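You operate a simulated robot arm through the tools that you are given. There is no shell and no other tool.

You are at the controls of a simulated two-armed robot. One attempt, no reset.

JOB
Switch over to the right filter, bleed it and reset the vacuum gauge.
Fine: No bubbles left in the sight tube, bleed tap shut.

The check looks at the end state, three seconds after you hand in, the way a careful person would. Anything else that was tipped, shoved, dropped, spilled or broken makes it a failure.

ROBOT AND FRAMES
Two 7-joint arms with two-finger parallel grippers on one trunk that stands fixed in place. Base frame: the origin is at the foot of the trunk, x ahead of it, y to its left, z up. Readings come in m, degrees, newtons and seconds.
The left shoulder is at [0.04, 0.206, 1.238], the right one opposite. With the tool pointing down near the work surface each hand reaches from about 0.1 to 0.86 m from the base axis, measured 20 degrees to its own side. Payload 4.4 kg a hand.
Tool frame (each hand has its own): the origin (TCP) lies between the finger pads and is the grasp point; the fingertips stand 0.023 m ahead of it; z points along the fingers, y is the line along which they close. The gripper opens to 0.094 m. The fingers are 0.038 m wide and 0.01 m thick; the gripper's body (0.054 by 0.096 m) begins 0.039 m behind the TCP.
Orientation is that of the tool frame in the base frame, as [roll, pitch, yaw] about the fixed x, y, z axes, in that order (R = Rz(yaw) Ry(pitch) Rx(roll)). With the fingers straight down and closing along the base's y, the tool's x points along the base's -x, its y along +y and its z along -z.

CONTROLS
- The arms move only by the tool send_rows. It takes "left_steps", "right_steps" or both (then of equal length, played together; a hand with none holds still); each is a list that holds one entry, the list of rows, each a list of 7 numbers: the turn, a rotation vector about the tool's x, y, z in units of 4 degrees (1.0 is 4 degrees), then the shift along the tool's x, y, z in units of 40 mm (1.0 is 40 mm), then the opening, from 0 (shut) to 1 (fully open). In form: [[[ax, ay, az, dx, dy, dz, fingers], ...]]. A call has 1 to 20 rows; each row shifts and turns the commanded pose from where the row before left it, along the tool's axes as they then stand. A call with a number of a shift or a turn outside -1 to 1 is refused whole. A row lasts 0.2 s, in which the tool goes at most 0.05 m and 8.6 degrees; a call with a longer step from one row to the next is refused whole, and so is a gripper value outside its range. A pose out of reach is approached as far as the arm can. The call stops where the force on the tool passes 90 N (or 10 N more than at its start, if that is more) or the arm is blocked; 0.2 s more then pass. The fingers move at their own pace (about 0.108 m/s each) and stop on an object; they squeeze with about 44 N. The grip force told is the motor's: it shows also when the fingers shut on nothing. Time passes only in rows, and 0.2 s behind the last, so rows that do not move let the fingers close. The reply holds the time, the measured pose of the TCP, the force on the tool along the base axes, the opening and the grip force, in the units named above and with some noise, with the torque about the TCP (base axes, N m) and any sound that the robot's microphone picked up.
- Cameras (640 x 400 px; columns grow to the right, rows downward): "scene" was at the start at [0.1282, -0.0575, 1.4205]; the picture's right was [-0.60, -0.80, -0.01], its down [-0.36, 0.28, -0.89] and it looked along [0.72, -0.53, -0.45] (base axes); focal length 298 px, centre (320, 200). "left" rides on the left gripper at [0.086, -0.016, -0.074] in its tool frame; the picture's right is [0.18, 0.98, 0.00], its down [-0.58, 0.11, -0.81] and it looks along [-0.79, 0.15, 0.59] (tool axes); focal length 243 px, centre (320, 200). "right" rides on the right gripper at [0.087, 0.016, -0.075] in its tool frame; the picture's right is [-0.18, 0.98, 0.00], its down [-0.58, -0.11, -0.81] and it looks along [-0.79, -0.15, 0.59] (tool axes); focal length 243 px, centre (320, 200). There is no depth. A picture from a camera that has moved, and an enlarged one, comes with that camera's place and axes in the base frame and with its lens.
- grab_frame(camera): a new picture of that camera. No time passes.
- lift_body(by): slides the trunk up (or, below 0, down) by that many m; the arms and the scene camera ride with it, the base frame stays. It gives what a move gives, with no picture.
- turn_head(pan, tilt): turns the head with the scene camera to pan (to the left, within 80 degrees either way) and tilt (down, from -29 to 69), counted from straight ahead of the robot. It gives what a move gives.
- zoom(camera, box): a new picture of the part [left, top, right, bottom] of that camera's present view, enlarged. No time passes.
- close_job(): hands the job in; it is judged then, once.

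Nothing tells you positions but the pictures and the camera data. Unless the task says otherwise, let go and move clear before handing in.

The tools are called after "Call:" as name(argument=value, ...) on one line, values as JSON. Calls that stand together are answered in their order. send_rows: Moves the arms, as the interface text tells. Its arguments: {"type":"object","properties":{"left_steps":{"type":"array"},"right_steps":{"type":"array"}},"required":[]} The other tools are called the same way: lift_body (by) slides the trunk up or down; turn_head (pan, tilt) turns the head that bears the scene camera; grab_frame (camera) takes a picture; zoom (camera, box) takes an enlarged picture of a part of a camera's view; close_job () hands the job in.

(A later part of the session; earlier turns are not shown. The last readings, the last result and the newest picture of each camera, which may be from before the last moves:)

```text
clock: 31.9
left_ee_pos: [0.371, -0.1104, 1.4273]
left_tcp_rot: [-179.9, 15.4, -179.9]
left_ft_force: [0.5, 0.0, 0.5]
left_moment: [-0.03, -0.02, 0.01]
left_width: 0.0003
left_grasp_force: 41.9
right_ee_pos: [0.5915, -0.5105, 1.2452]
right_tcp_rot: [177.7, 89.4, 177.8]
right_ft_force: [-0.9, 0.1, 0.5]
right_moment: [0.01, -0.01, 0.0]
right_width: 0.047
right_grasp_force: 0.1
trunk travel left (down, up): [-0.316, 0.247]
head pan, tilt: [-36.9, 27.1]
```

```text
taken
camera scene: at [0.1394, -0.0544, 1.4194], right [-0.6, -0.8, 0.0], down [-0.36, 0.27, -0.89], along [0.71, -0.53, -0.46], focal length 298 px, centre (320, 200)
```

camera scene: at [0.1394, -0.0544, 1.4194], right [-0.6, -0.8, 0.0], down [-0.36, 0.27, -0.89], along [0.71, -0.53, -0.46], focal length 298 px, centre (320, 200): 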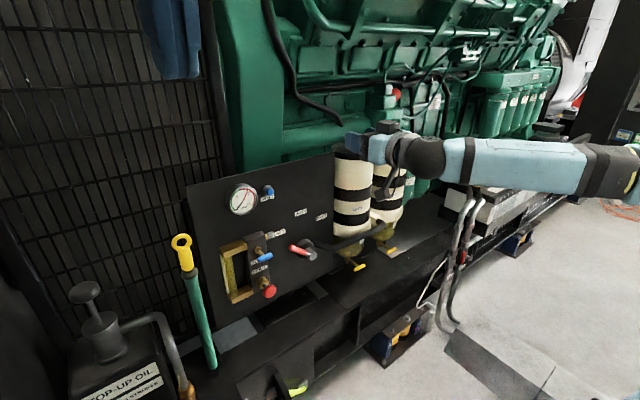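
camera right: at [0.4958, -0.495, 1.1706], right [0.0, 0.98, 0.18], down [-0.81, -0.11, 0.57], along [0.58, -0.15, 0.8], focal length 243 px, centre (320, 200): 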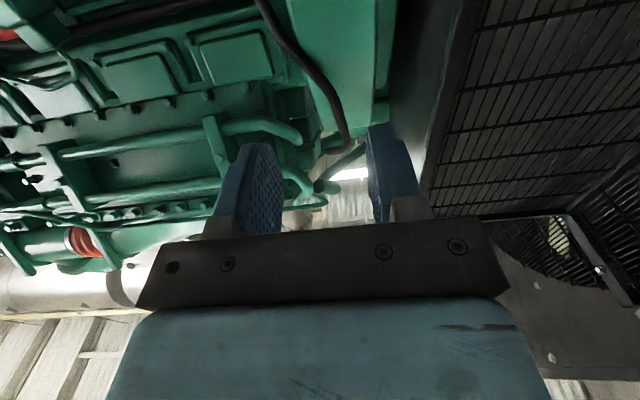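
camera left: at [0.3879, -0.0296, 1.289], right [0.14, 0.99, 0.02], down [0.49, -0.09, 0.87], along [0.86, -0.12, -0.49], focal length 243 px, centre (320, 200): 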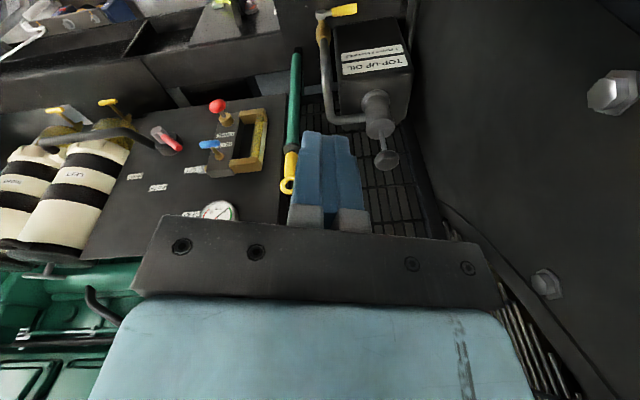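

The trunk is now back to neutral and the camera axes match the head angles exactly. I'll measure everything again from here with tight zooms.

Call:
zoom(camera="scene", box=[270, 205, 340, 265])

Call:
zoom(camera="scene", box=[220, 225, 290, 310])

Call:
zoom(camera="scene", box=[220, 175, 290, 220])

Call:
zoom(camera="left", box=[0, 0, 320, 200])

Call:
zoom(camera="scene", box=[320, 110, 480, 210])

```text
6.67 times, centred on (305, 235) of scene
camera zoom: at [0.1394, -0.0544, 1.4194], right [-0.6, -0.8, 0.0], down [-0.36, 0.27, -0.89], along [0.71, -0.53, -0.46], focal length 1988 px, centre (420, -33)
```

zoom: 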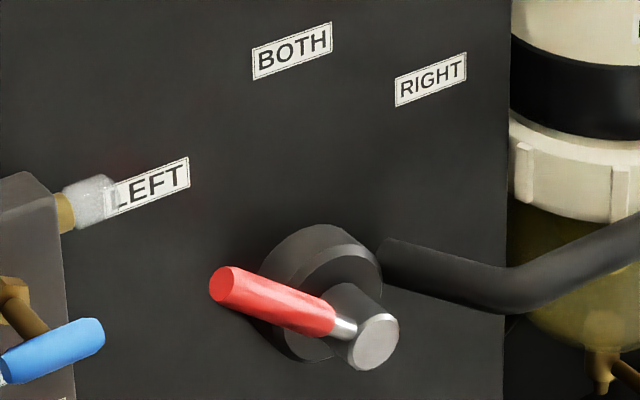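

```text
4.71 times, centred on (255, 268) of scene
camera zoom: at [0.1394, -0.0544, 1.4194], right [-0.6, -0.8, 0.0], down [-0.36, 0.27, -0.89], along [0.71, -0.53, -0.46], focal length 1404 px, centre (626, -118)
```

zoom: 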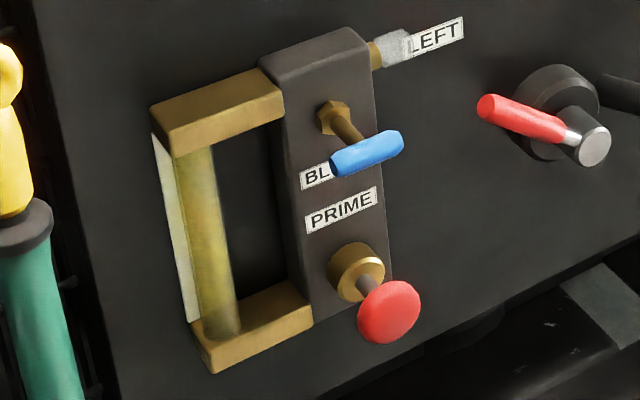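

```text
8.89 times, centred on (255, 198) of scene
camera zoom: at [0.1394, -0.0544, 1.4194], right [-0.6, -0.8, 0.0], down [-0.36, 0.27, -0.89], along [0.71, -0.53, -0.46], focal length 2651 px, centre (898, 222)
```

zoom: 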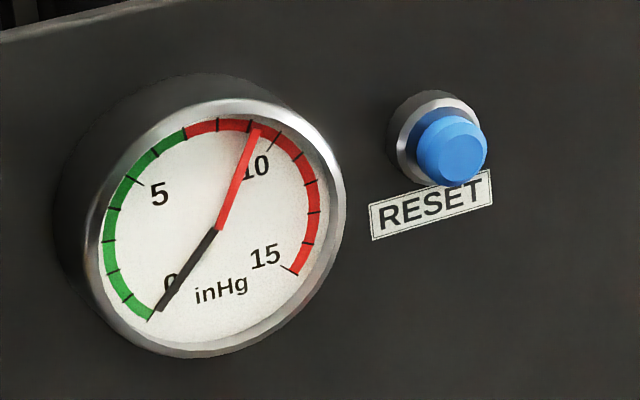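

```text
2.00 times, centred on (160, 100) of left
camera zoom: at [0.2681, -0.1257, 1.4736], right [-0.18, 0.98, -0.05], down [0.34, 0.11, 0.93], along [0.92, 0.15, -0.36], focal length 485 px, centre (640, 400)
```

zoom: 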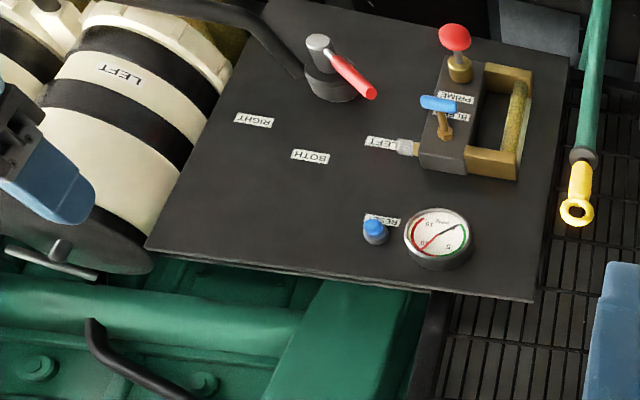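

```text
4.00 times, centred on (400, 160) of scene
camera zoom: at [0.1394, -0.0544, 1.4194], right [-0.6, -0.8, 0.0], down [-0.36, 0.27, -0.89], along [0.71, -0.53, -0.46], focal length 1193 px, centre (0, 360)
```

zoom: 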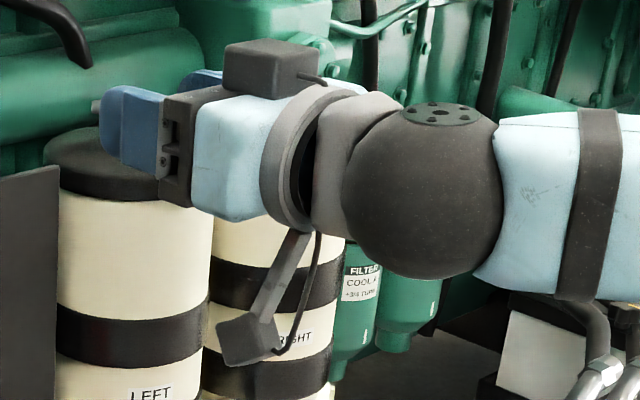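

The left camera now sees the panel well. By triangulation the panel is at x≈0.860 and the lever hub at about (y −0.514, z 0.803). The lever tip is at about (0.806, −0.437, 0.860), roughly 52° left of vertical, and the labels are symmetric, so RIGHT mirrors it. I'll bring the right hand down in front of the lever.

Call:
send_rows(right_steps=[[[0, 0, 0, 0.5, 0.1, 0, 0.45], [0, 0, 0, 0.99, 0.14, 0, 0.45], [0, 0, 0, 0.99, 0.14, 0, 0.45], [0, 0, 0, 0.99, 0.14, 0, 0.45], [0, 0, 0, 0.99, 0.14, 0, 0.45], [0, 0, 0, 0.99, 0.14, 0, 0.45], [0, 0, 0, 0.99, 0.14, 0, 0.45], [0, 0, 0, 0.99, 0.14, 0, 0.45], [0, 0, 0, 0.99, 0.14, 0, 0.45], [0, 0, 0, 0.99, 0.14, 0, 0.45], [0, 0, 0, 0.5, 0.1, 0, 0.45]]])

Call:
grab_frame(camera="scene")

Call:
grab_frame(camera="left")

```text
clock: 34.3
left_ee_pos: [0.3718, -0.1083, 1.4257]
left_tcp_rot: [-179.8, 15.5, -179.9]
left_ft_force: [-0.4, 0.7, -0.1]
left_moment: [-0.04, -0.01, 0.02]
left_width: 0.0001
left_grasp_force: 42.3
right_ee_pos: [0.5894, -0.4712, 0.9641]
right_tcp_rot: [-178.6, 89.5, -178.5]
right_ft_force: [-0.8, -0.2, 0.2]
right_moment: [-0.03, 0.0, -0.01]
right_width: 0.0423
right_grasp_force: 0.1
right hand out of reach, approached as far as the arm can: row 8, 9, 10, 11
trunk travel left (down, up): [-0.316, 0.247]
head pan, tilt: [-36.9, 27.1]
```

```text
taken
camera scene: at [0.1394, -0.0538, 1.4194], right [-0.6, -0.8, 0.0], down [-0.36, 0.27, -0.89], along [0.71, -0.53, -0.45], focal length 298 px, centre (320, 200)
```

scene: 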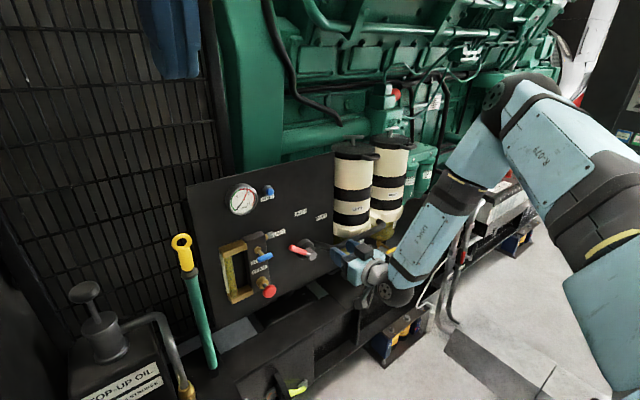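

```text
taken
camera left: at [0.2681, -0.125, 1.4737], right [-0.18, 0.98, -0.05], down [0.34, 0.11, 0.93], along [0.92, 0.15, -0.36], focal length 243 px, centre (320, 200)
```

left: 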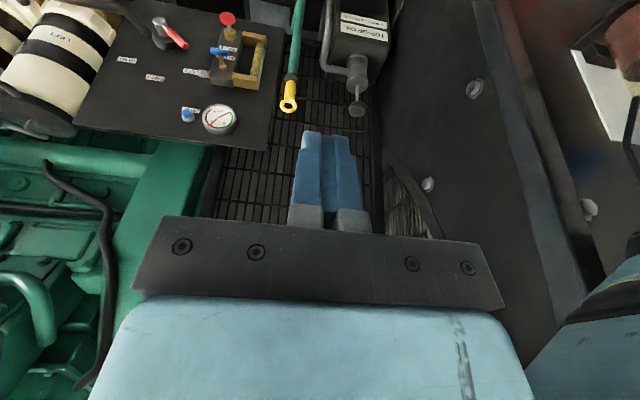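

The low pose near the body is beyond the joint limits. Moving forward should open the arm, so I'll advance to x≈0.70, still clear of the lever.

Call:
send_rows(right_steps=[[[0, 0, 0, 0, 0, 0.45, 0.45], [0, 0, 0, 0, 0, 0.45, 0.45], [0, 0, 0, 0, 0, 0.45, 0.45], [0, 0, 0, 0, 0, 0.45, 0.45], [0, 0, 0, 0, 0, 0.45, 0.45], [0, 0, 0, 0, 0, 0.45, 0.45]]])

Call:
zoom(camera="scene", box=[200, 160, 440, 320])

```text
clock: 35.7
left_ee_pos: [0.3709, -0.1097, 1.4259]
left_tcp_rot: [-179.8, 15.4, -179.9]
left_ft_force: [0.2, -0.4, 0.4]
left_moment: [-0.01, 0.01, 0.01]
left_width: 0.0
left_grasp_force: 42.6
right_ee_pos: [0.6913, -0.4735, 0.9879]
right_tcp_rot: [-178.8, 89.1, -178.7]
right_ft_force: [-0.3, 1.1, 1.1]
right_moment: [-0.04, 0.02, -0.02]
right_width: 0.042
right_grasp_force: 0.1
right hand out of reach, approached as far as the arm can: row 2, 3, 4, 5, 6
trunk travel left (down, up): [-0.316, 0.247]
head pan, tilt: [-36.9, 27.1]
```

```text
2.50 times, centred on (320, 240) of scene
camera zoom: at [0.1394, -0.0537, 1.4195], right [-0.6, -0.8, 0.0], down [-0.36, 0.27, -0.89], along [0.71, -0.53, -0.45], focal length 746 px, centre (320, 100)
```

zoom: 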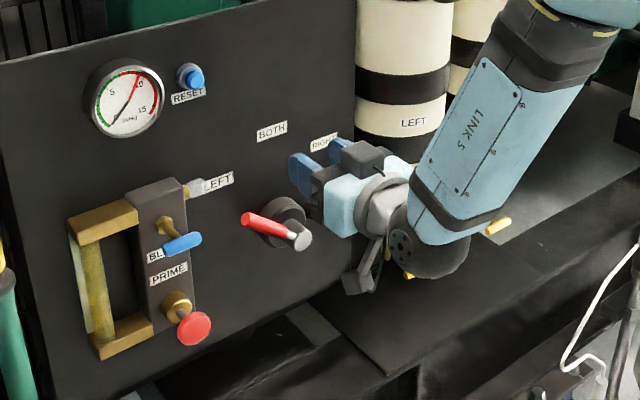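

With the tool level, the hand can't get below about z 0.98. I'll tilt the tool about 35° downward and use the closed fingers as a peg to push the lever round.

Call:
send_rows(right_steps=[[[0, 0.97, 0, 0, 0, 0, 0], [0, 0.97, 0, 0, 0, 0, 0], [0, 0.97, 0, 0, 0, 0, 0], [0, 0.97, 0, 0, 0, 0, 0], [0, 0.97, 0, 0, 0, 0, 0], [0, 0.97, 0, 0, 0, 0, 0], [0, 0.97, 0, 0, 0, 0, 0], [0, 0.97, 0, 0, 0, 0, 0], [0, 0.97, 0, 0, 0, 0, 0]]])

Call:
zoom(camera="scene", box=[200, 160, 440, 320])

Call:
grab_frame(camera="right")

```text
clock: 37.7
left_ee_pos: [0.3717, -0.1091, 1.4267]
left_tcp_rot: [-179.8, 15.6, -180.0]
left_ft_force: [0.1, 0.4, 0.7]
left_moment: [0.04, 0.02, 0.0]
left_width: 0.0003
left_grasp_force: 42.4
right_ee_pos: [0.6908, -0.4731, 0.9866]
right_tcp_rot: [179.8, 54.4, 179.9]
right_ft_force: [-0.3, -0.6, -0.2]
right_moment: [-0.01, 0.03, 0.0]
right_width: 0.0
right_grasp_force: 42.8
trunk travel left (down, up): [-0.316, 0.247]
head pan, tilt: [-36.9, 27.1]
```

```text
2.50 times, centred on (320, 240) of scene
camera zoom: at [0.1394, -0.0539, 1.4195], right [-0.6, -0.8, 0.0], down [-0.36, 0.27, -0.89], along [0.71, -0.53, -0.45], focal length 746 px, centre (320, 100)
```

zoom: 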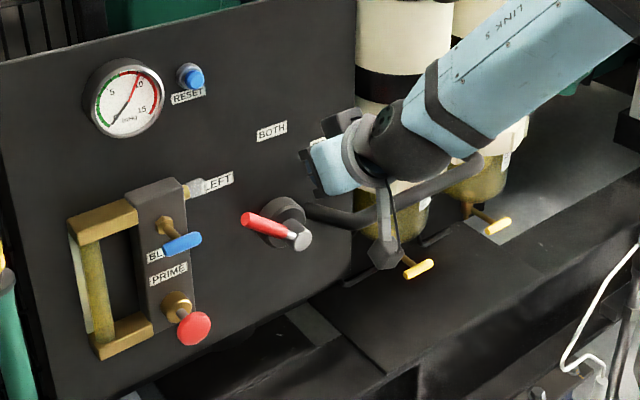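

```text
taken
camera right: at [0.58, -0.4583, 0.9586], right [0.11, 0.98, 0.15], down [-0.32, -0.11, 0.94], along [0.94, -0.15, 0.3], focal length 243 px, centre (320, 200)
```

right: 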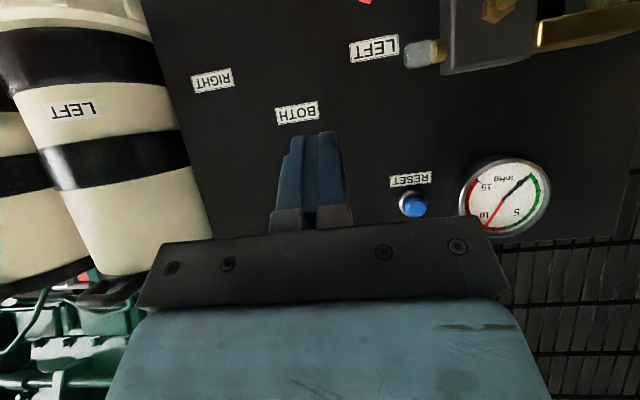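

The tilt worked. Now I'll go down to the lever's height, staying in front of it.

Call:
send_rows(right_steps=[[[0, 0, 0, 0.592, 0.24, 0.479, 0], [0, 0, 0, 0.592, 0.24, 0.479, 0], [0, 0, 0, 0.592, 0.24, 0.479, 0], [0, 0, 0, 0.592, 0.24, 0.479, 0], [0, 0, 0, 0.592, 0.24, 0.479, 0]]])

Call:
zoom(camera="scene", box=[200, 160, 440, 320])

Call:
grab_frame(camera="right")

Call:
zoom(camera="left", box=[60, 0, 300, 150])

```text
clock: 38.9
left_ee_pos: [0.3713, -0.1102, 1.4246]
left_tcp_rot: [-179.9, 15.5, -179.9]
left_ft_force: [0.1, -0.1, -0.5]
left_moment: [-0.03, 0.0, -0.03]
left_width: 0.0
left_grasp_force: 42.4
right_ee_pos: [0.6664, -0.4391, 0.9038]
right_tcp_rot: [-180.0, 54.4, -180.0]
right_ft_force: [-0.3, -0.8, 0.3]
right_moment: [0.01, -0.02, 0.02]
right_width: 0.0
right_grasp_force: 42.3
right hand out of reach, approached as far as the arm can: row 3, 4, 5
trunk travel left (down, up): [-0.316, 0.247]
head pan, tilt: [-36.9, 27.1]
```

```text
2.50 times, centred on (320, 240) of scene
camera zoom: at [0.1394, -0.0541, 1.4194], right [-0.6, -0.8, 0.0], down [-0.36, 0.27, -0.89], along [0.71, -0.53, -0.46], focal length 746 px, centre (320, 100)
```

zoom: 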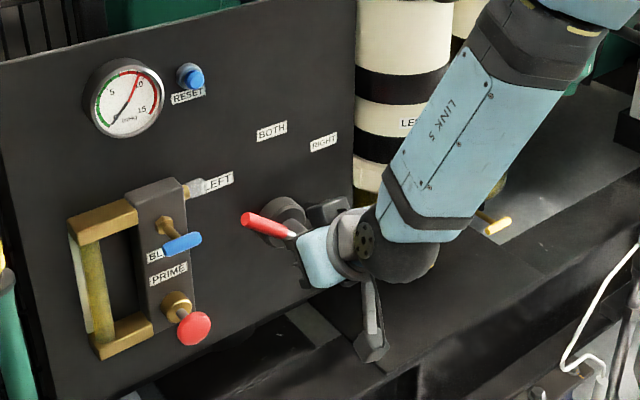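

```text
taken
camera right: at [0.5571, -0.4234, 0.8762], right [0.11, 0.98, 0.15], down [-0.32, -0.11, 0.94], along [0.94, -0.15, 0.3], focal length 243 px, centre (320, 200)
```

right: 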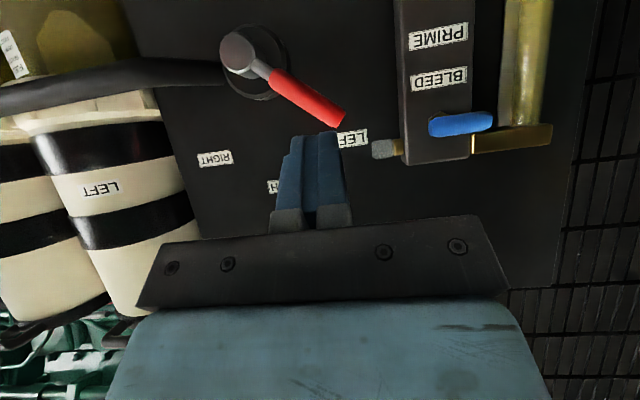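

```text
2.67 times, centred on (180, 75) of left
camera zoom: at [0.268, -0.1254, 1.4736], right [-0.18, 0.98, -0.05], down [0.34, 0.11, 0.93], along [0.92, 0.15, -0.36], focal length 647 px, centre (693, 533)
```

zoom: 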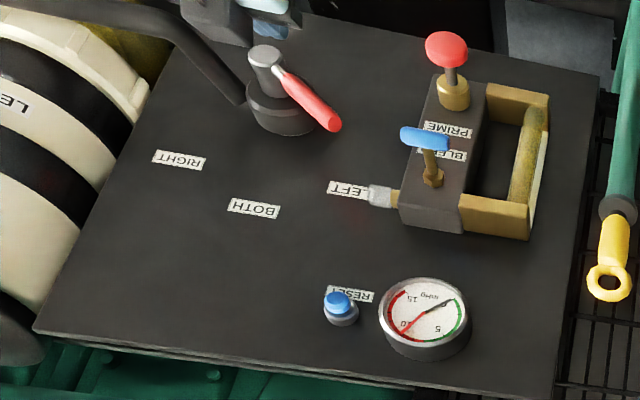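

The low targets need the trunk lower, but the bottle sits under the left elbow. First I'll lift the left hand and swing it inward in free space, then check clearance over the bottle.

Call:
send_rows(left_steps=[[[0, 0, 0, -0.037, -0.25, -0.51, 0], [0, 0, 0, -0.037, -0.25, -0.51, 0], [0, 0, 0, -0.037, -0.25, -0.51, 0], [0, 0, 0, -0.037, -0.25, -0.51, 0], [0, 0, 0, -0.037, -0.25, -0.51, 0]]])

Call:
turn_head(pan=40, tilt=12)

Call:
grab_frame(camera="scene")

```text
clock: 40.1
left_ee_pos: [0.3495, -0.1588, 1.5262]
left_tcp_rot: [-179.9, 15.5, 180.0]
left_ft_force: [0.1, 0.1, 0.3]
left_moment: [-0.02, 0.04, 0.02]
left_width: 0.0
left_grasp_force: 42.8
right_ee_pos: [0.6672, -0.4387, 0.9039]
right_tcp_rot: [179.9, 54.3, -179.9]
right_ft_force: [-0.9, -0.5, 0.3]
right_moment: [0.0, -0.05, 0.04]
right_width: 0.0001
right_grasp_force: 42.7
trunk travel left (down, up): [-0.316, 0.247]
head pan, tilt: [-36.9, 27.1]
```

```text
clock: 41.6
left_ee_pos: [0.3512, -0.1591, 1.5274]
left_tcp_rot: [-179.8, 15.5, -179.9]
left_ft_force: [0.3, 0.1, -0.3]
left_moment: [0.01, 0.01, 0.0]
left_width: 0.0
left_grasp_force: 42.8
right_ee_pos: [0.6666, -0.4396, 0.9035]
right_tcp_rot: [-180.0, 54.6, -180.0]
right_ft_force: [0.0, 0.4, -1.1]
right_moment: [0.03, -0.01, 0.03]
right_width: 0.0001
right_grasp_force: 42.4
trunk travel left (down, up): [-0.316, 0.247]
head pan, tilt: [40.0, 12.0]
```

```text
taken
camera scene: at [0.1385, 0.0607, 1.4438], right [0.64, -0.77, 0.0], down [-0.16, -0.13, -0.98], along [0.75, 0.63, -0.21], focal length 298 px, centre (320, 200)
```

scene: 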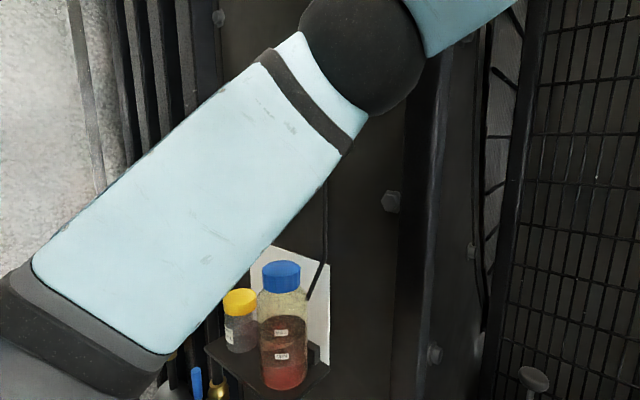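

The left elbow is now high and well inside, with good clearance from both bottles. I'll lower the trunk in stages, watching the bottles and the lean.

Call:
lift_body(by=-0.07)

Call:
grab_frame(camera="scene")

Call:
lift_body(by=-0.05)

Call:
grab_frame(camera="scene")

```text
clock: 42.7
left_ee_pos: [0.351, -0.159, 1.4569]
left_tcp_rot: [-179.9, 15.5, -179.9]
left_ft_force: [-0.2, 0.2, -0.5]
left_moment: [0.03, 0.03, 0.0]
left_width: 0.0002
left_grasp_force: 42.6
right_ee_pos: [0.6664, -0.439, 0.834]
right_tcp_rot: [-180.0, 54.4, 180.0]
right_ft_force: [0.1, -0.6, -0.1]
right_moment: [0.0, -0.02, -0.03]
right_width: 0.0
right_grasp_force: 42.2
trunk travel left (down, up): [-0.246, 0.317]
head pan, tilt: [40.0, 12.0]
```

```text
taken
camera scene: at [0.1382, 0.0609, 1.3739], right [0.64, -0.77, 0.0], down [-0.16, -0.13, -0.98], along [0.75, 0.63, -0.21], focal length 298 px, centre (320, 200)
```

scene: 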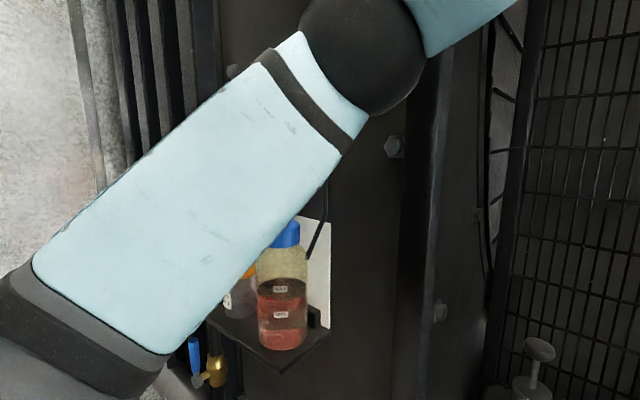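

```text
clock: 43.6
left_ee_pos: [0.3504, -0.1587, 1.4066]
left_tcp_rot: [-179.8, 15.4, -179.9]
left_ft_force: [0.7, 0.5, -1.0]
left_moment: [-0.04, -0.02, -0.01]
left_width: 0.0
left_grasp_force: 42.0
right_ee_pos: [0.6672, -0.4389, 0.7829]
right_tcp_rot: [-180.0, 54.4, 179.9]
right_ft_force: [0.8, -0.2, -0.1]
right_moment: [0.01, 0.01, 0.01]
right_width: 0.0
right_grasp_force: 42.7
trunk travel left (down, up): [-0.196, 0.367]
head pan, tilt: [40.0, 12.0]
```

```text
taken
camera scene: at [0.1382, 0.0609, 1.3239], right [0.64, -0.77, 0.0], down [-0.16, -0.13, -0.98], along [0.75, 0.63, -0.21], focal length 298 px, centre (320, 200)
```

scene: 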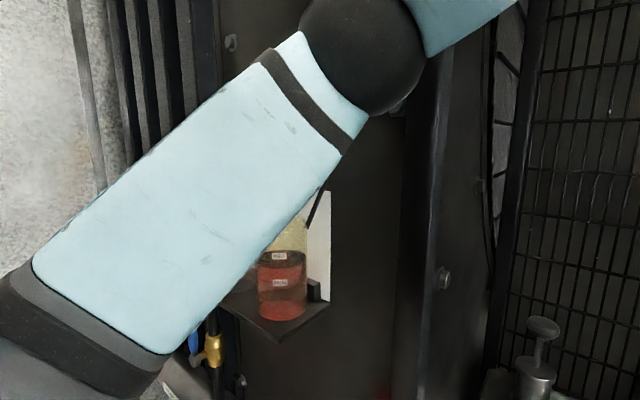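

The trunk hasn't leaned and the bottles are untouched. I'll raise the right hand slightly, then take another 5 cm down.

Call:
send_rows(right_steps=[[[0, 0, 0, -0.6, 0, -0.43, 0], [0, 0, 0, -0.6, 0, -0.43, 0], [0, 0, 0, -0.6, 0, -0.43, 0]]])

Call:
lift_body(by=-0.05)

Call:
grab_frame(camera="scene")

Call:
turn_head(pan=-36.9, tilt=20)

Call:
grab_frame(camera="scene")

Call:
grab_frame(camera="right")

Call:
grab_frame(camera="left")

```text
clock: 44.4
left_ee_pos: [0.3508, -0.1583, 1.4072]
left_tcp_rot: [-179.8, 15.7, -179.9]
left_ft_force: [-0.6, -0.4, 0.0]
left_moment: [0.0, 0.0, 0.0]
left_width: 0.0001
left_grasp_force: 41.6
right_ee_pos: [0.6668, -0.4381, 0.8718]
right_tcp_rot: [179.9, 54.3, -179.9]
right_ft_force: [-0.1, 0.4, 0.3]
right_moment: [0.0, -0.01, -0.03]
right_width: 0.0001
right_grasp_force: 41.7
trunk travel left (down, up): [-0.196, 0.367]
head pan, tilt: [40.0, 12.0]
```

```text
clock: 45.4
left_ee_pos: [0.3506, -0.1598, 1.356]
left_tcp_rot: [-179.7, 15.5, -179.8]
left_ft_force: [0.0, 0.1, -0.3]
left_moment: [-0.01, 0.01, 0.0]
left_width: 0.0
left_grasp_force: 42.3
right_ee_pos: [0.6665, -0.4392, 0.8209]
right_tcp_rot: [180.0, 54.4, -180.0]
right_ft_force: [-1.1, 0.6, 0.4]
right_moment: [0.01, -0.01, 0.01]
right_width: 0.0
right_grasp_force: 42.1
trunk travel left (down, up): [-0.146, 0.417]
head pan, tilt: [40.0, 12.0]
```

```text
taken
camera scene: at [0.1382, 0.061, 1.2739], right [0.64, -0.77, 0.0], down [-0.16, -0.13, -0.98], along [0.75, 0.63, -0.21], focal length 298 px, centre (320, 200)
```

scene: 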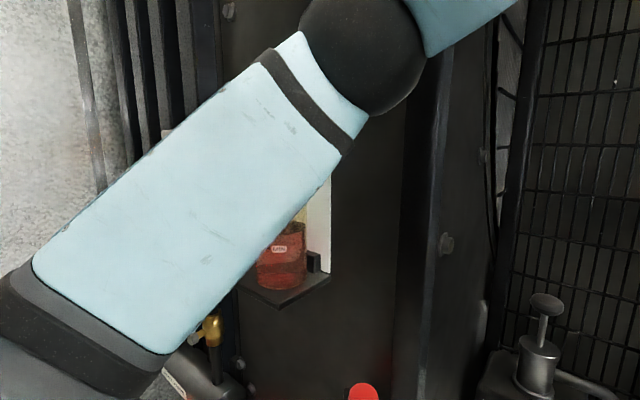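

```text
clock: 46.8
left_ee_pos: [0.3515, -0.1595, 1.3566]
left_tcp_rot: [-179.8, 15.5, -179.9]
left_ft_force: [0.1, -0.7, 0.8]
left_moment: [0.01, -0.01, -0.02]
left_width: 0.0
left_grasp_force: 42.7
right_ee_pos: [0.6679, -0.4386, 0.8212]
right_tcp_rot: [179.9, 54.3, 180.0]
right_ft_force: [-0.5, -0.1, 0.2]
right_moment: [0.0, 0.0, 0.02]
right_width: 0.0
right_grasp_force: 42.5
trunk travel left (down, up): [-0.146, 0.417]
head pan, tilt: [-36.9, 20.0]
```

```text
taken
camera scene: at [0.1416, -0.055, 1.2608], right [-0.6, -0.8, 0.0], down [-0.27, 0.21, -0.94], along [0.75, -0.56, -0.34], focal length 298 px, centre (320, 200)
```

scene: 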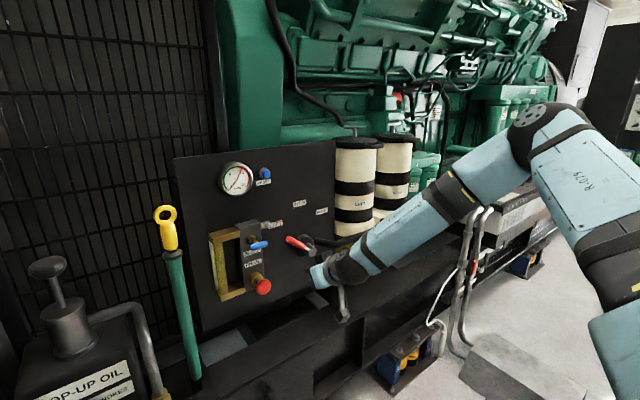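

```text
taken
camera right: at [0.5575, -0.4226, 0.7934], right [0.11, 0.98, 0.15], down [-0.32, -0.11, 0.94], along [0.94, -0.15, 0.3], focal length 243 px, centre (320, 200)
```

right: 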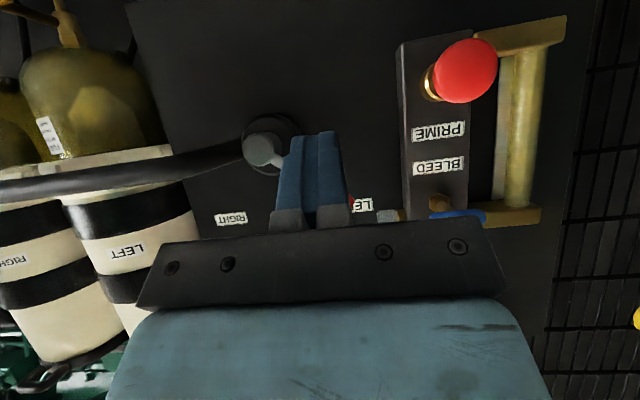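

```text
taken
camera left: at [0.2479, -0.1747, 1.4043], right [-0.18, 0.98, -0.05], down [0.34, 0.11, 0.93], along [0.92, 0.15, -0.36], focal length 243 px, centre (320, 200)
```

left: 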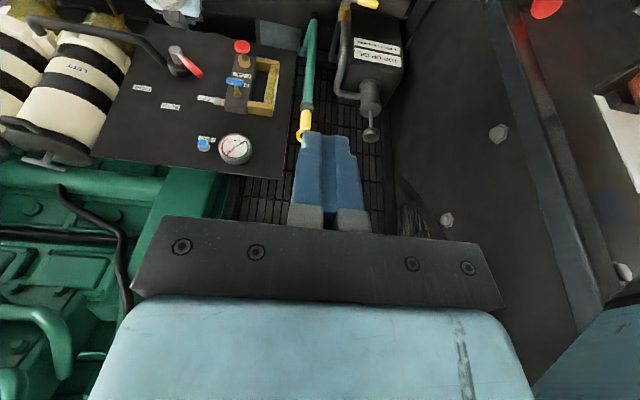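

Everything is now in comfortable reach. I'll bring the closed fingertips close in front, just below and left of the lever, and check before going in.

Call:
send_rows(right_steps=[[[0, 0, 0, -0.3, 0.08, 0.42, 0], [0, 0, 0, -0.3, 0.08, 0.42, 0], [0, 0, 0, -0.3, 0, 0.42, 0]]])

Call:
zoom(camera="scene", box=[200, 180, 360, 310])

Call:
zoom(camera="left", box=[100, 0, 300, 140])

Call:
grab_frame(camera="right")

```text
clock: 47.6
left_ee_pos: [0.3516, -0.1596, 1.357]
left_tcp_rot: [-179.8, 15.5, -179.9]
left_ft_force: [1.3, -0.8, 0.2]
left_moment: [0.0, 0.0, -0.01]
left_width: 0.0
left_grasp_force: 42.5
right_ee_pos: [0.7303, -0.4344, 0.8203]
right_tcp_rot: [180.0, 54.4, -180.0]
right_ft_force: [0.8, -0.4, 0.6]
right_moment: [-0.01, 0.01, 0.01]
right_width: 0.0
right_grasp_force: 42.6
trunk travel left (down, up): [-0.146, 0.417]
head pan, tilt: [-36.9, 20.0]
```

```text
3.08 times, centred on (280, 245) of scene
camera zoom: at [0.1419, -0.055, 1.2607], right [-0.6, -0.8, 0.0], down [-0.27, 0.21, -0.94], along [0.75, -0.56, -0.34], focal length 918 px, centre (443, 62)
```

zoom: 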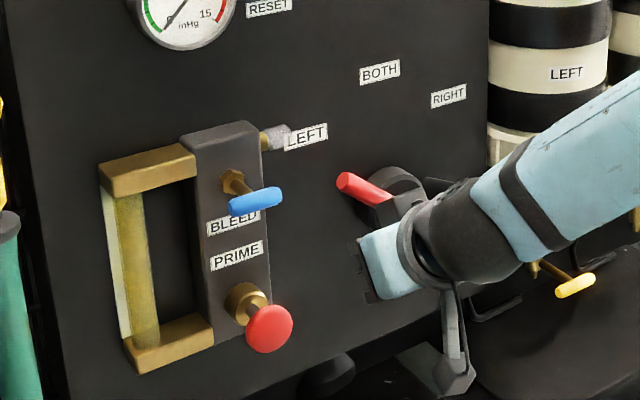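

```text
2.86 times, centred on (200, 70) of left
camera zoom: at [0.2483, -0.1746, 1.4042], right [-0.18, 0.98, -0.05], down [0.35, 0.11, 0.93], along [0.92, 0.15, -0.36], focal length 693 px, centre (663, 571)
```

zoom: 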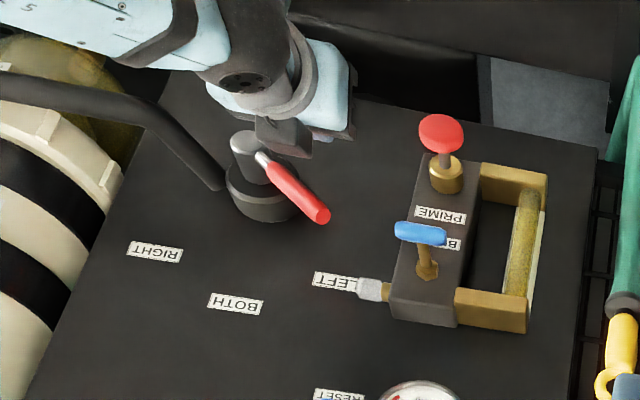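

```text
taken
camera right: at [0.6207, -0.4174, 0.7931], right [0.11, 0.98, 0.15], down [-0.32, -0.11, 0.94], along [0.94, -0.15, 0.3], focal length 243 px, centre (320, 200)
```

right: 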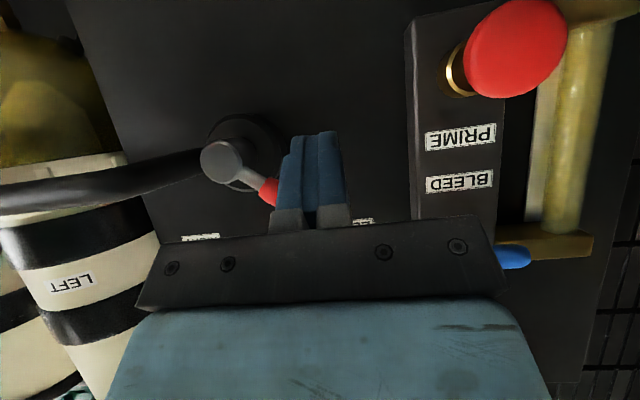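

My measured lever tip is (0.798, −0.435, 0.870) with the hub at about (−0.515, 0.803). I'll advance the fingertips into the space below and left of the lever.

Call:
send_rows(right_steps=[[[0, 0, 0, -0.291, 0.1, 0.407, 0], [0, 0, 0, -0.291, 0, 0.407, 0], [0, 0, 0, -0.291, 0, 0.407, 0]]])

Call:
zoom(camera="scene", box=[240, 200, 340, 290])

Call:
zoom(camera="left", box=[140, 0, 260, 90])

Call:
grab_frame(camera="right")

```text
clock: 48.4
left_ee_pos: [0.3521, -0.1583, 1.3559]
left_tcp_rot: [-179.8, 15.5, -179.9]
left_ft_force: [-1.1, 0.2, 0.2]
left_moment: [-0.03, -0.01, -0.02]
left_width: 0.0002
left_grasp_force: 42.1
right_ee_pos: [0.7902, -0.427, 0.8207]
right_tcp_rot: [-179.9, 54.3, -179.9]
right_ft_force: [0.7, -0.4, 0.0]
right_moment: [0.03, -0.03, -0.01]
right_width: 0.0
right_grasp_force: 42.7
trunk travel left (down, up): [-0.146, 0.417]
head pan, tilt: [-36.9, 20.0]
```

```text
4.44 times, centred on (290, 245) of scene
camera zoom: at [0.142, -0.0544, 1.2607], right [-0.6, -0.8, 0.0], down [-0.27, 0.2, -0.94], along [0.75, -0.56, -0.34], focal length 1326 px, centre (453, 0)
```

zoom: 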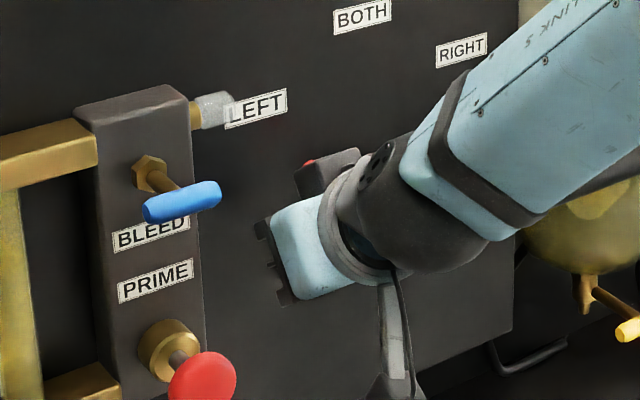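

```text
4.44 times, centred on (200, 45) of left
camera zoom: at [0.2484, -0.1739, 1.4043], right [-0.18, 0.98, -0.05], down [0.35, 0.11, 0.93], along [0.92, 0.15, -0.36], focal length 1078 px, centre (853, 889)
```

zoom: 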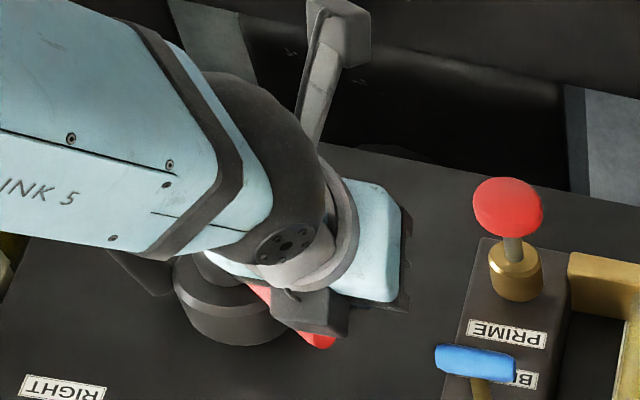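

```text
taken
camera right: at [0.6809, -0.4111, 0.7929], right [0.11, 0.98, 0.15], down [-0.32, -0.11, 0.94], along [0.94, -0.15, 0.3], focal length 243 px, centre (320, 200)
```

right: 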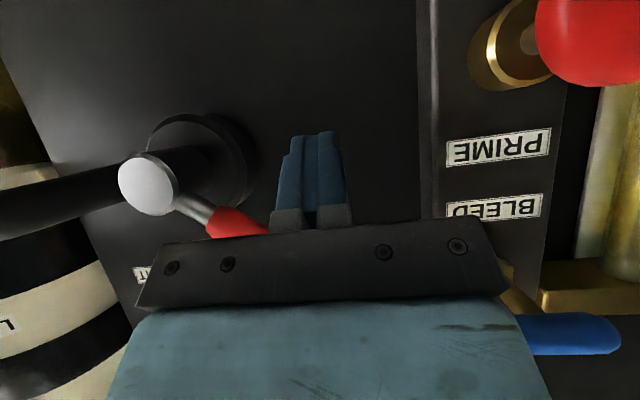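

There's no contact yet and the blue tap is clear. Now I'll sweep up the first part of the arc to move the lever, then check.

Call:
send_rows(right_steps=[[[0, 0, 0, -0.122, -0.076, -0.087, 0], [0, 0, 0, -0.122, -0.076, -0.087, 0], [0, 0, 0, -0.122, -0.076, -0.087, 0], [0, 0, 0, -0.115, -0.071, -0.082, 0], [0, 0, 0, -0.115, -0.071, -0.082, 0], [0, 0, 0, -0.115, -0.071, -0.082, 0], [0, 0, 0, -0.1, -0.1, -0.071, 0], [0, 0, 0, -0.1, -0.1, -0.071, 0], [0, 0, 0, -0.1, -0.1, -0.071, 0]]])

Call:
zoom(camera="scene", box=[240, 200, 340, 290])

Call:
zoom(camera="left", box=[140, 0, 260, 90])

Call:
grab_frame(camera="right")

```text
clock: 50.4
left_ee_pos: [0.3512, -0.1597, 1.3557]
left_tcp_rot: [-179.8, 15.5, -179.8]
left_ft_force: [0.7, -0.4, -0.1]
left_moment: [0.04, 0.03, -0.02]
left_width: 0.0
left_grasp_force: 42.4
right_ee_pos: [0.7896, -0.4587, 0.8705]
right_tcp_rot: [179.9, 54.4, 179.9]
right_ft_force: [-0.4, -0.1, -0.1]
right_moment: [-0.02, -0.01, 0.01]
right_width: 0.0003
right_grasp_force: 42.4
trunk travel left (down, up): [-0.146, 0.417]
head pan, tilt: [-36.9, 20.0]
```

```text
4.44 times, centred on (290, 245) of scene
camera zoom: at [0.1415, -0.0551, 1.2608], right [-0.6, -0.8, 0.0], down [-0.27, 0.21, -0.94], along [0.75, -0.56, -0.34], focal length 1326 px, centre (453, 0)
```

zoom: 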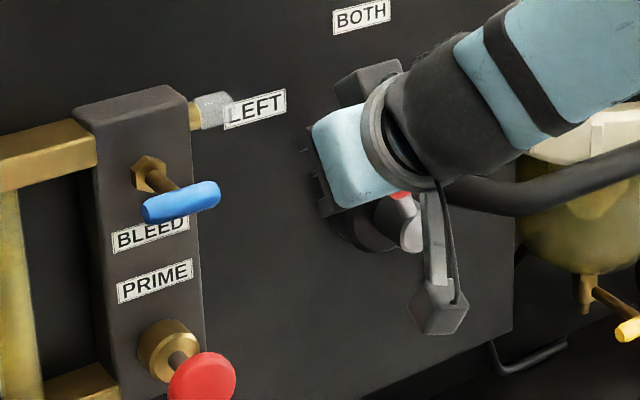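

```text
4.44 times, centred on (200, 45) of left
camera zoom: at [0.2478, -0.1747, 1.4043], right [-0.18, 0.98, -0.05], down [0.34, 0.11, 0.93], along [0.92, 0.15, -0.36], focal length 1078 px, centre (853, 889)
```

zoom: 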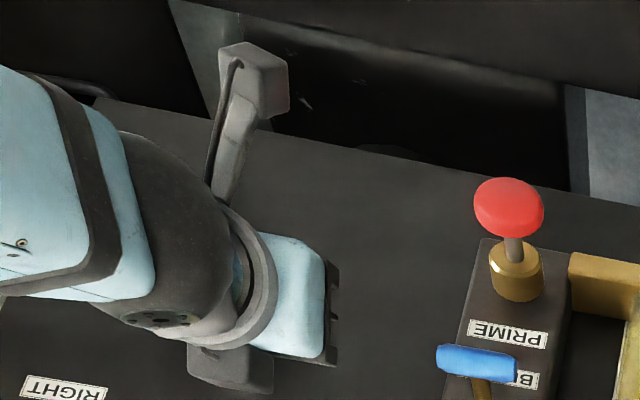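

```text
taken
camera right: at [0.6804, -0.4417, 0.8432], right [0.11, 0.98, 0.15], down [-0.32, -0.11, 0.94], along [0.94, -0.15, 0.3], focal length 243 px, centre (320, 200)
```

right: 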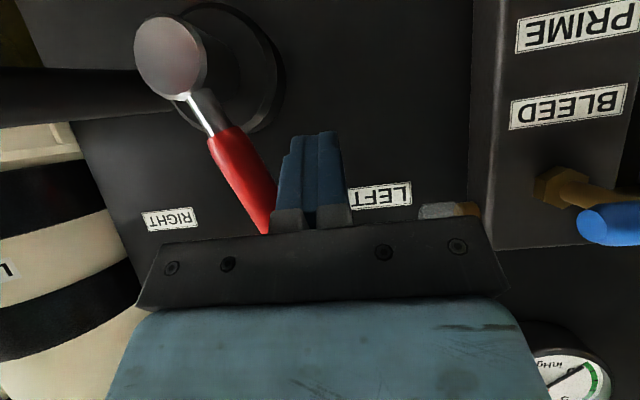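

The lever is moving with little resistance, so I'll carry on over the top to the right.

Call:
send_rows(right_steps=[[[0, 0, 0, -0.079, -0.126, -0.056, 0], [0, 0, 0, -0.079, -0.126, -0.056, 0], [0, 0, 0, -0.079, -0.126, -0.056, 0], [0, 0, 0, -0.0535, -0.144, -0.038, 0], [0, 0, 0, -0.0535, -0.144, -0.038, 0], [0, 0, 0, -0.0535, -0.144, -0.038, 0], [0, 0, 0, -0.026, -0.156, -0.018, 0], [0, 0, 0, -0.026, -0.156, -0.018, 0], [0, 0, 0, -0.026, -0.156, -0.018, 0], [0, 0, 0, 0.003, -0.158, 0.002, 0], [0, 0, 0, 0.003, -0.158, 0.002, 0], [0, 0, 0, 0.003, -0.158, 0.002, 0]]])

Call:
zoom(camera="scene", box=[240, 200, 340, 290])

Call:
grab_frame(camera="right")

```text
clock: 53.0
left_ee_pos: [0.3513, -0.1597, 1.3562]
left_tcp_rot: [-179.7, 15.5, -180.0]
left_ft_force: [0.1, -0.6, -0.1]
left_moment: [0.01, -0.01, 0.01]
left_width: 0.0
left_grasp_force: 42.4
right_ee_pos: [0.79, -0.5269, 0.8926]
right_tcp_rot: [180.0, 54.4, -179.9]
right_ft_force: [-0.3, 0.5, 0.1]
right_moment: [0.01, 0.02, -0.01]
right_width: 0.0001
right_grasp_force: 42.6
trunk travel left (down, up): [-0.146, 0.417]
head pan, tilt: [-36.9, 20.0]
```

```text
4.44 times, centred on (290, 245) of scene
camera zoom: at [0.1416, -0.0551, 1.2608], right [-0.6, -0.8, 0.0], down [-0.27, 0.21, -0.94], along [0.75, -0.56, -0.34], focal length 1326 px, centre (453, 0)
```

zoom: 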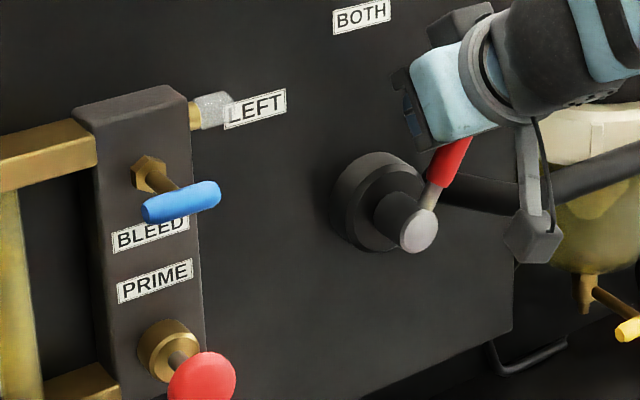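

```text
taken
camera right: at [0.6798, -0.5111, 0.8647], right [0.11, 0.98, 0.15], down [-0.32, -0.11, 0.94], along [0.94, -0.15, 0.3], focal length 243 px, centre (320, 200)
```

right: 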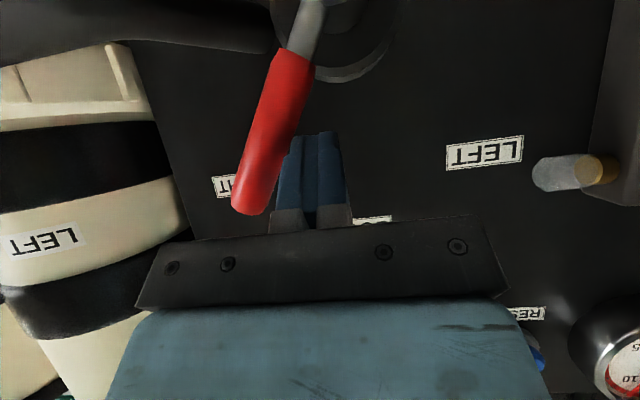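

It's past BOTH, so I'll keep sweeping to RIGHT.

Call:
send_rows(right_steps=[[[0, 0, 0, 0.0325, -0.153, 0.023, 0], [0, 0, 0, 0.0325, -0.153, 0.023, 0], [0, 0, 0, 0.0325, -0.153, 0.023, 0], [0, 0, 0, 0.039, -0.1, 0.028, 0], [0, 0, 0, 0.039, -0.1, 0.028, 0], [0, 0, 0, 0.039, -0.1, 0.028, 0]]])

Call:
zoom(camera="scene", box=[260, 190, 360, 280])

Call:
grab_frame(camera="right")

Call:
zoom(camera="left", box=[110, 0, 260, 110])

```text
clock: 54.4
left_ee_pos: [0.3518, -0.1548, 1.357]
left_tcp_rot: [-179.6, 15.5, -179.9]
left_ft_force: [0.2, 0.2, -0.2]
left_moment: [0.02, -0.03, 0.01]
left_width: 0.0
left_grasp_force: 42.1
right_ee_pos: [0.7906, -0.5517, 0.8855]
right_tcp_rot: [180.0, 54.5, -179.6]
right_ft_force: [2.2, 28.9, 6.9]
right_moment: [0.61, -0.08, 0.15]
right_width: 0.0001
right_grasp_force: 42.2
trunk travel left (down, up): [-0.146, 0.417]
head pan, tilt: [-36.9, 20.0]
```

```text
4.44 times, centred on (310, 235) of scene
camera zoom: at [0.141, -0.0518, 1.2612], right [-0.6, -0.8, 0.0], down [-0.27, 0.2, -0.94], along [0.75, -0.57, -0.34], focal length 1326 px, centre (364, 44)
```

zoom: 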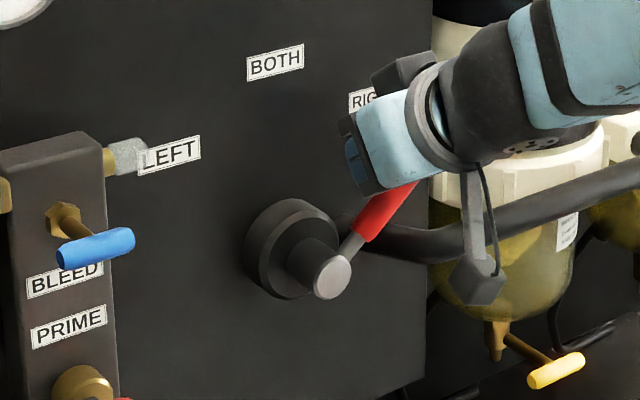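

```text
taken
camera right: at [0.6805, -0.5364, 0.858], right [0.1, 0.98, 0.15], down [-0.32, -0.11, 0.94], along [0.94, -0.14, 0.3], focal length 243 px, centre (320, 200)
```

right: 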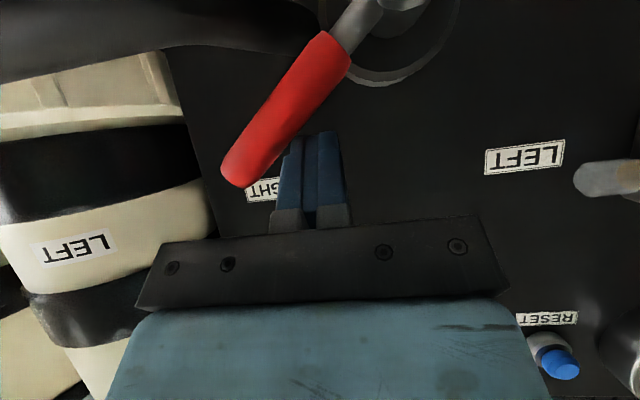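

```text
3.64 times, centred on (185, 55) of left
camera zoom: at [0.2472, -0.171, 1.4052], right [-0.18, 0.98, -0.06], down [0.34, 0.11, 0.93], along [0.92, 0.15, -0.36], focal length 882 px, centre (811, 727)
```

zoom: 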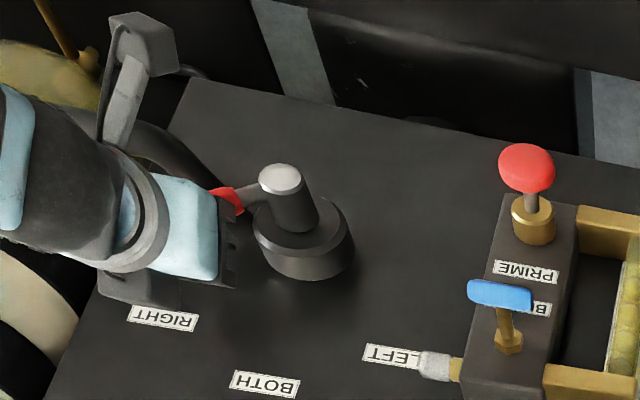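

The force rose to about 29 N, so the lever is likely at its RIGHT stop. I'll back off and look.

Call:
send_rows(right_steps=[[[0, 0, 0, -0.1, 0.15, -0.07, 0], [0, 0, 0, -0.2, 0.2, -0.2, 0], [0, 0, 0, 0, 0, -0.6, 0], [0, 0, 0, 0, 0, -0.8, 0], [0, 0, 0, 0, 0, -0.8, 0]]])

Call:
zoom(camera="scene", box=[200, 180, 360, 310])

Call:
grab_frame(camera="right")

Call:
zoom(camera="left", box=[110, 0, 290, 120])

```text
clock: 55.6
left_ee_pos: [0.3503, -0.1591, 1.3565]
left_tcp_rot: [-179.8, 15.6, 180.0]
left_ft_force: [0.1, -0.2, -0.4]
left_moment: [0.02, -0.04, 0.01]
left_width: 0.0003
left_grasp_force: 43.1
right_ee_pos: [0.7177, -0.5423, 0.9518]
right_tcp_rot: [179.9, 54.3, -179.9]
right_ft_force: [-1.0, -0.7, -0.3]
right_moment: [0.0, -0.03, -0.02]
right_width: 0.0
right_grasp_force: 42.6
trunk travel left (down, up): [-0.146, 0.417]
head pan, tilt: [-36.9, 20.0]
```

```text
3.08 times, centred on (280, 245) of scene
camera zoom: at [0.1408, -0.0548, 1.2609], right [-0.6, -0.8, 0.0], down [-0.27, 0.21, -0.94], along [0.75, -0.56, -0.34], focal length 918 px, centre (443, 62)
```

zoom: 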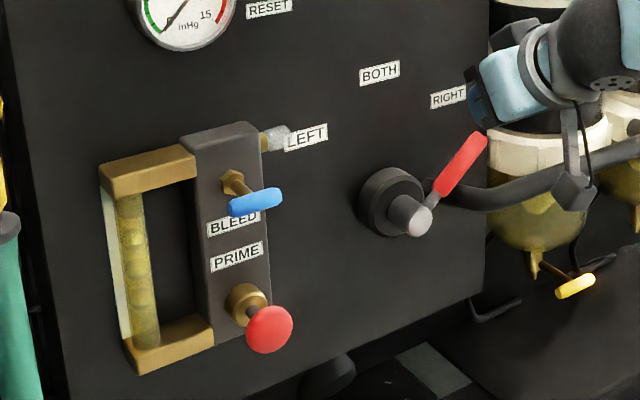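

```text
taken
camera right: at [0.6074, -0.5265, 0.9233], right [0.11, 0.98, 0.15], down [-0.32, -0.11, 0.94], along [0.94, -0.15, 0.3], focal length 243 px, centre (320, 200)
```

right: 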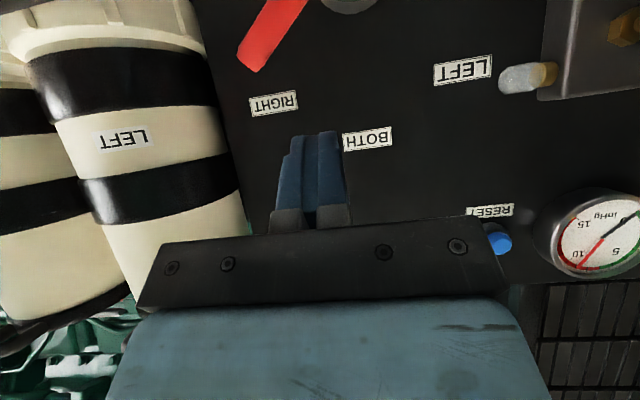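

```text
3.33 times, centred on (200, 60) of left
camera zoom: at [0.247, -0.1744, 1.4046], right [-0.18, 0.98, -0.05], down [0.34, 0.11, 0.93], along [0.92, 0.15, -0.36], focal length 809 px, centre (720, 667)
```

zoom: 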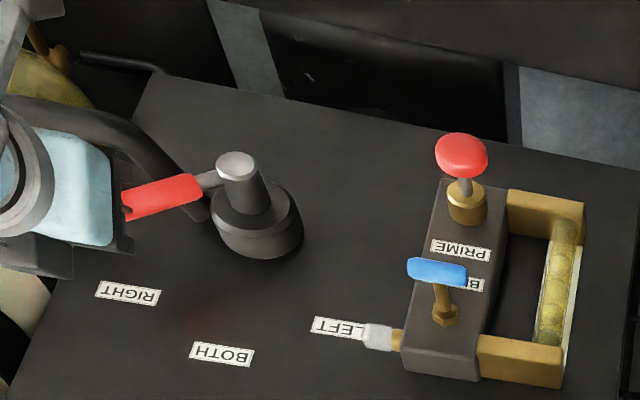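

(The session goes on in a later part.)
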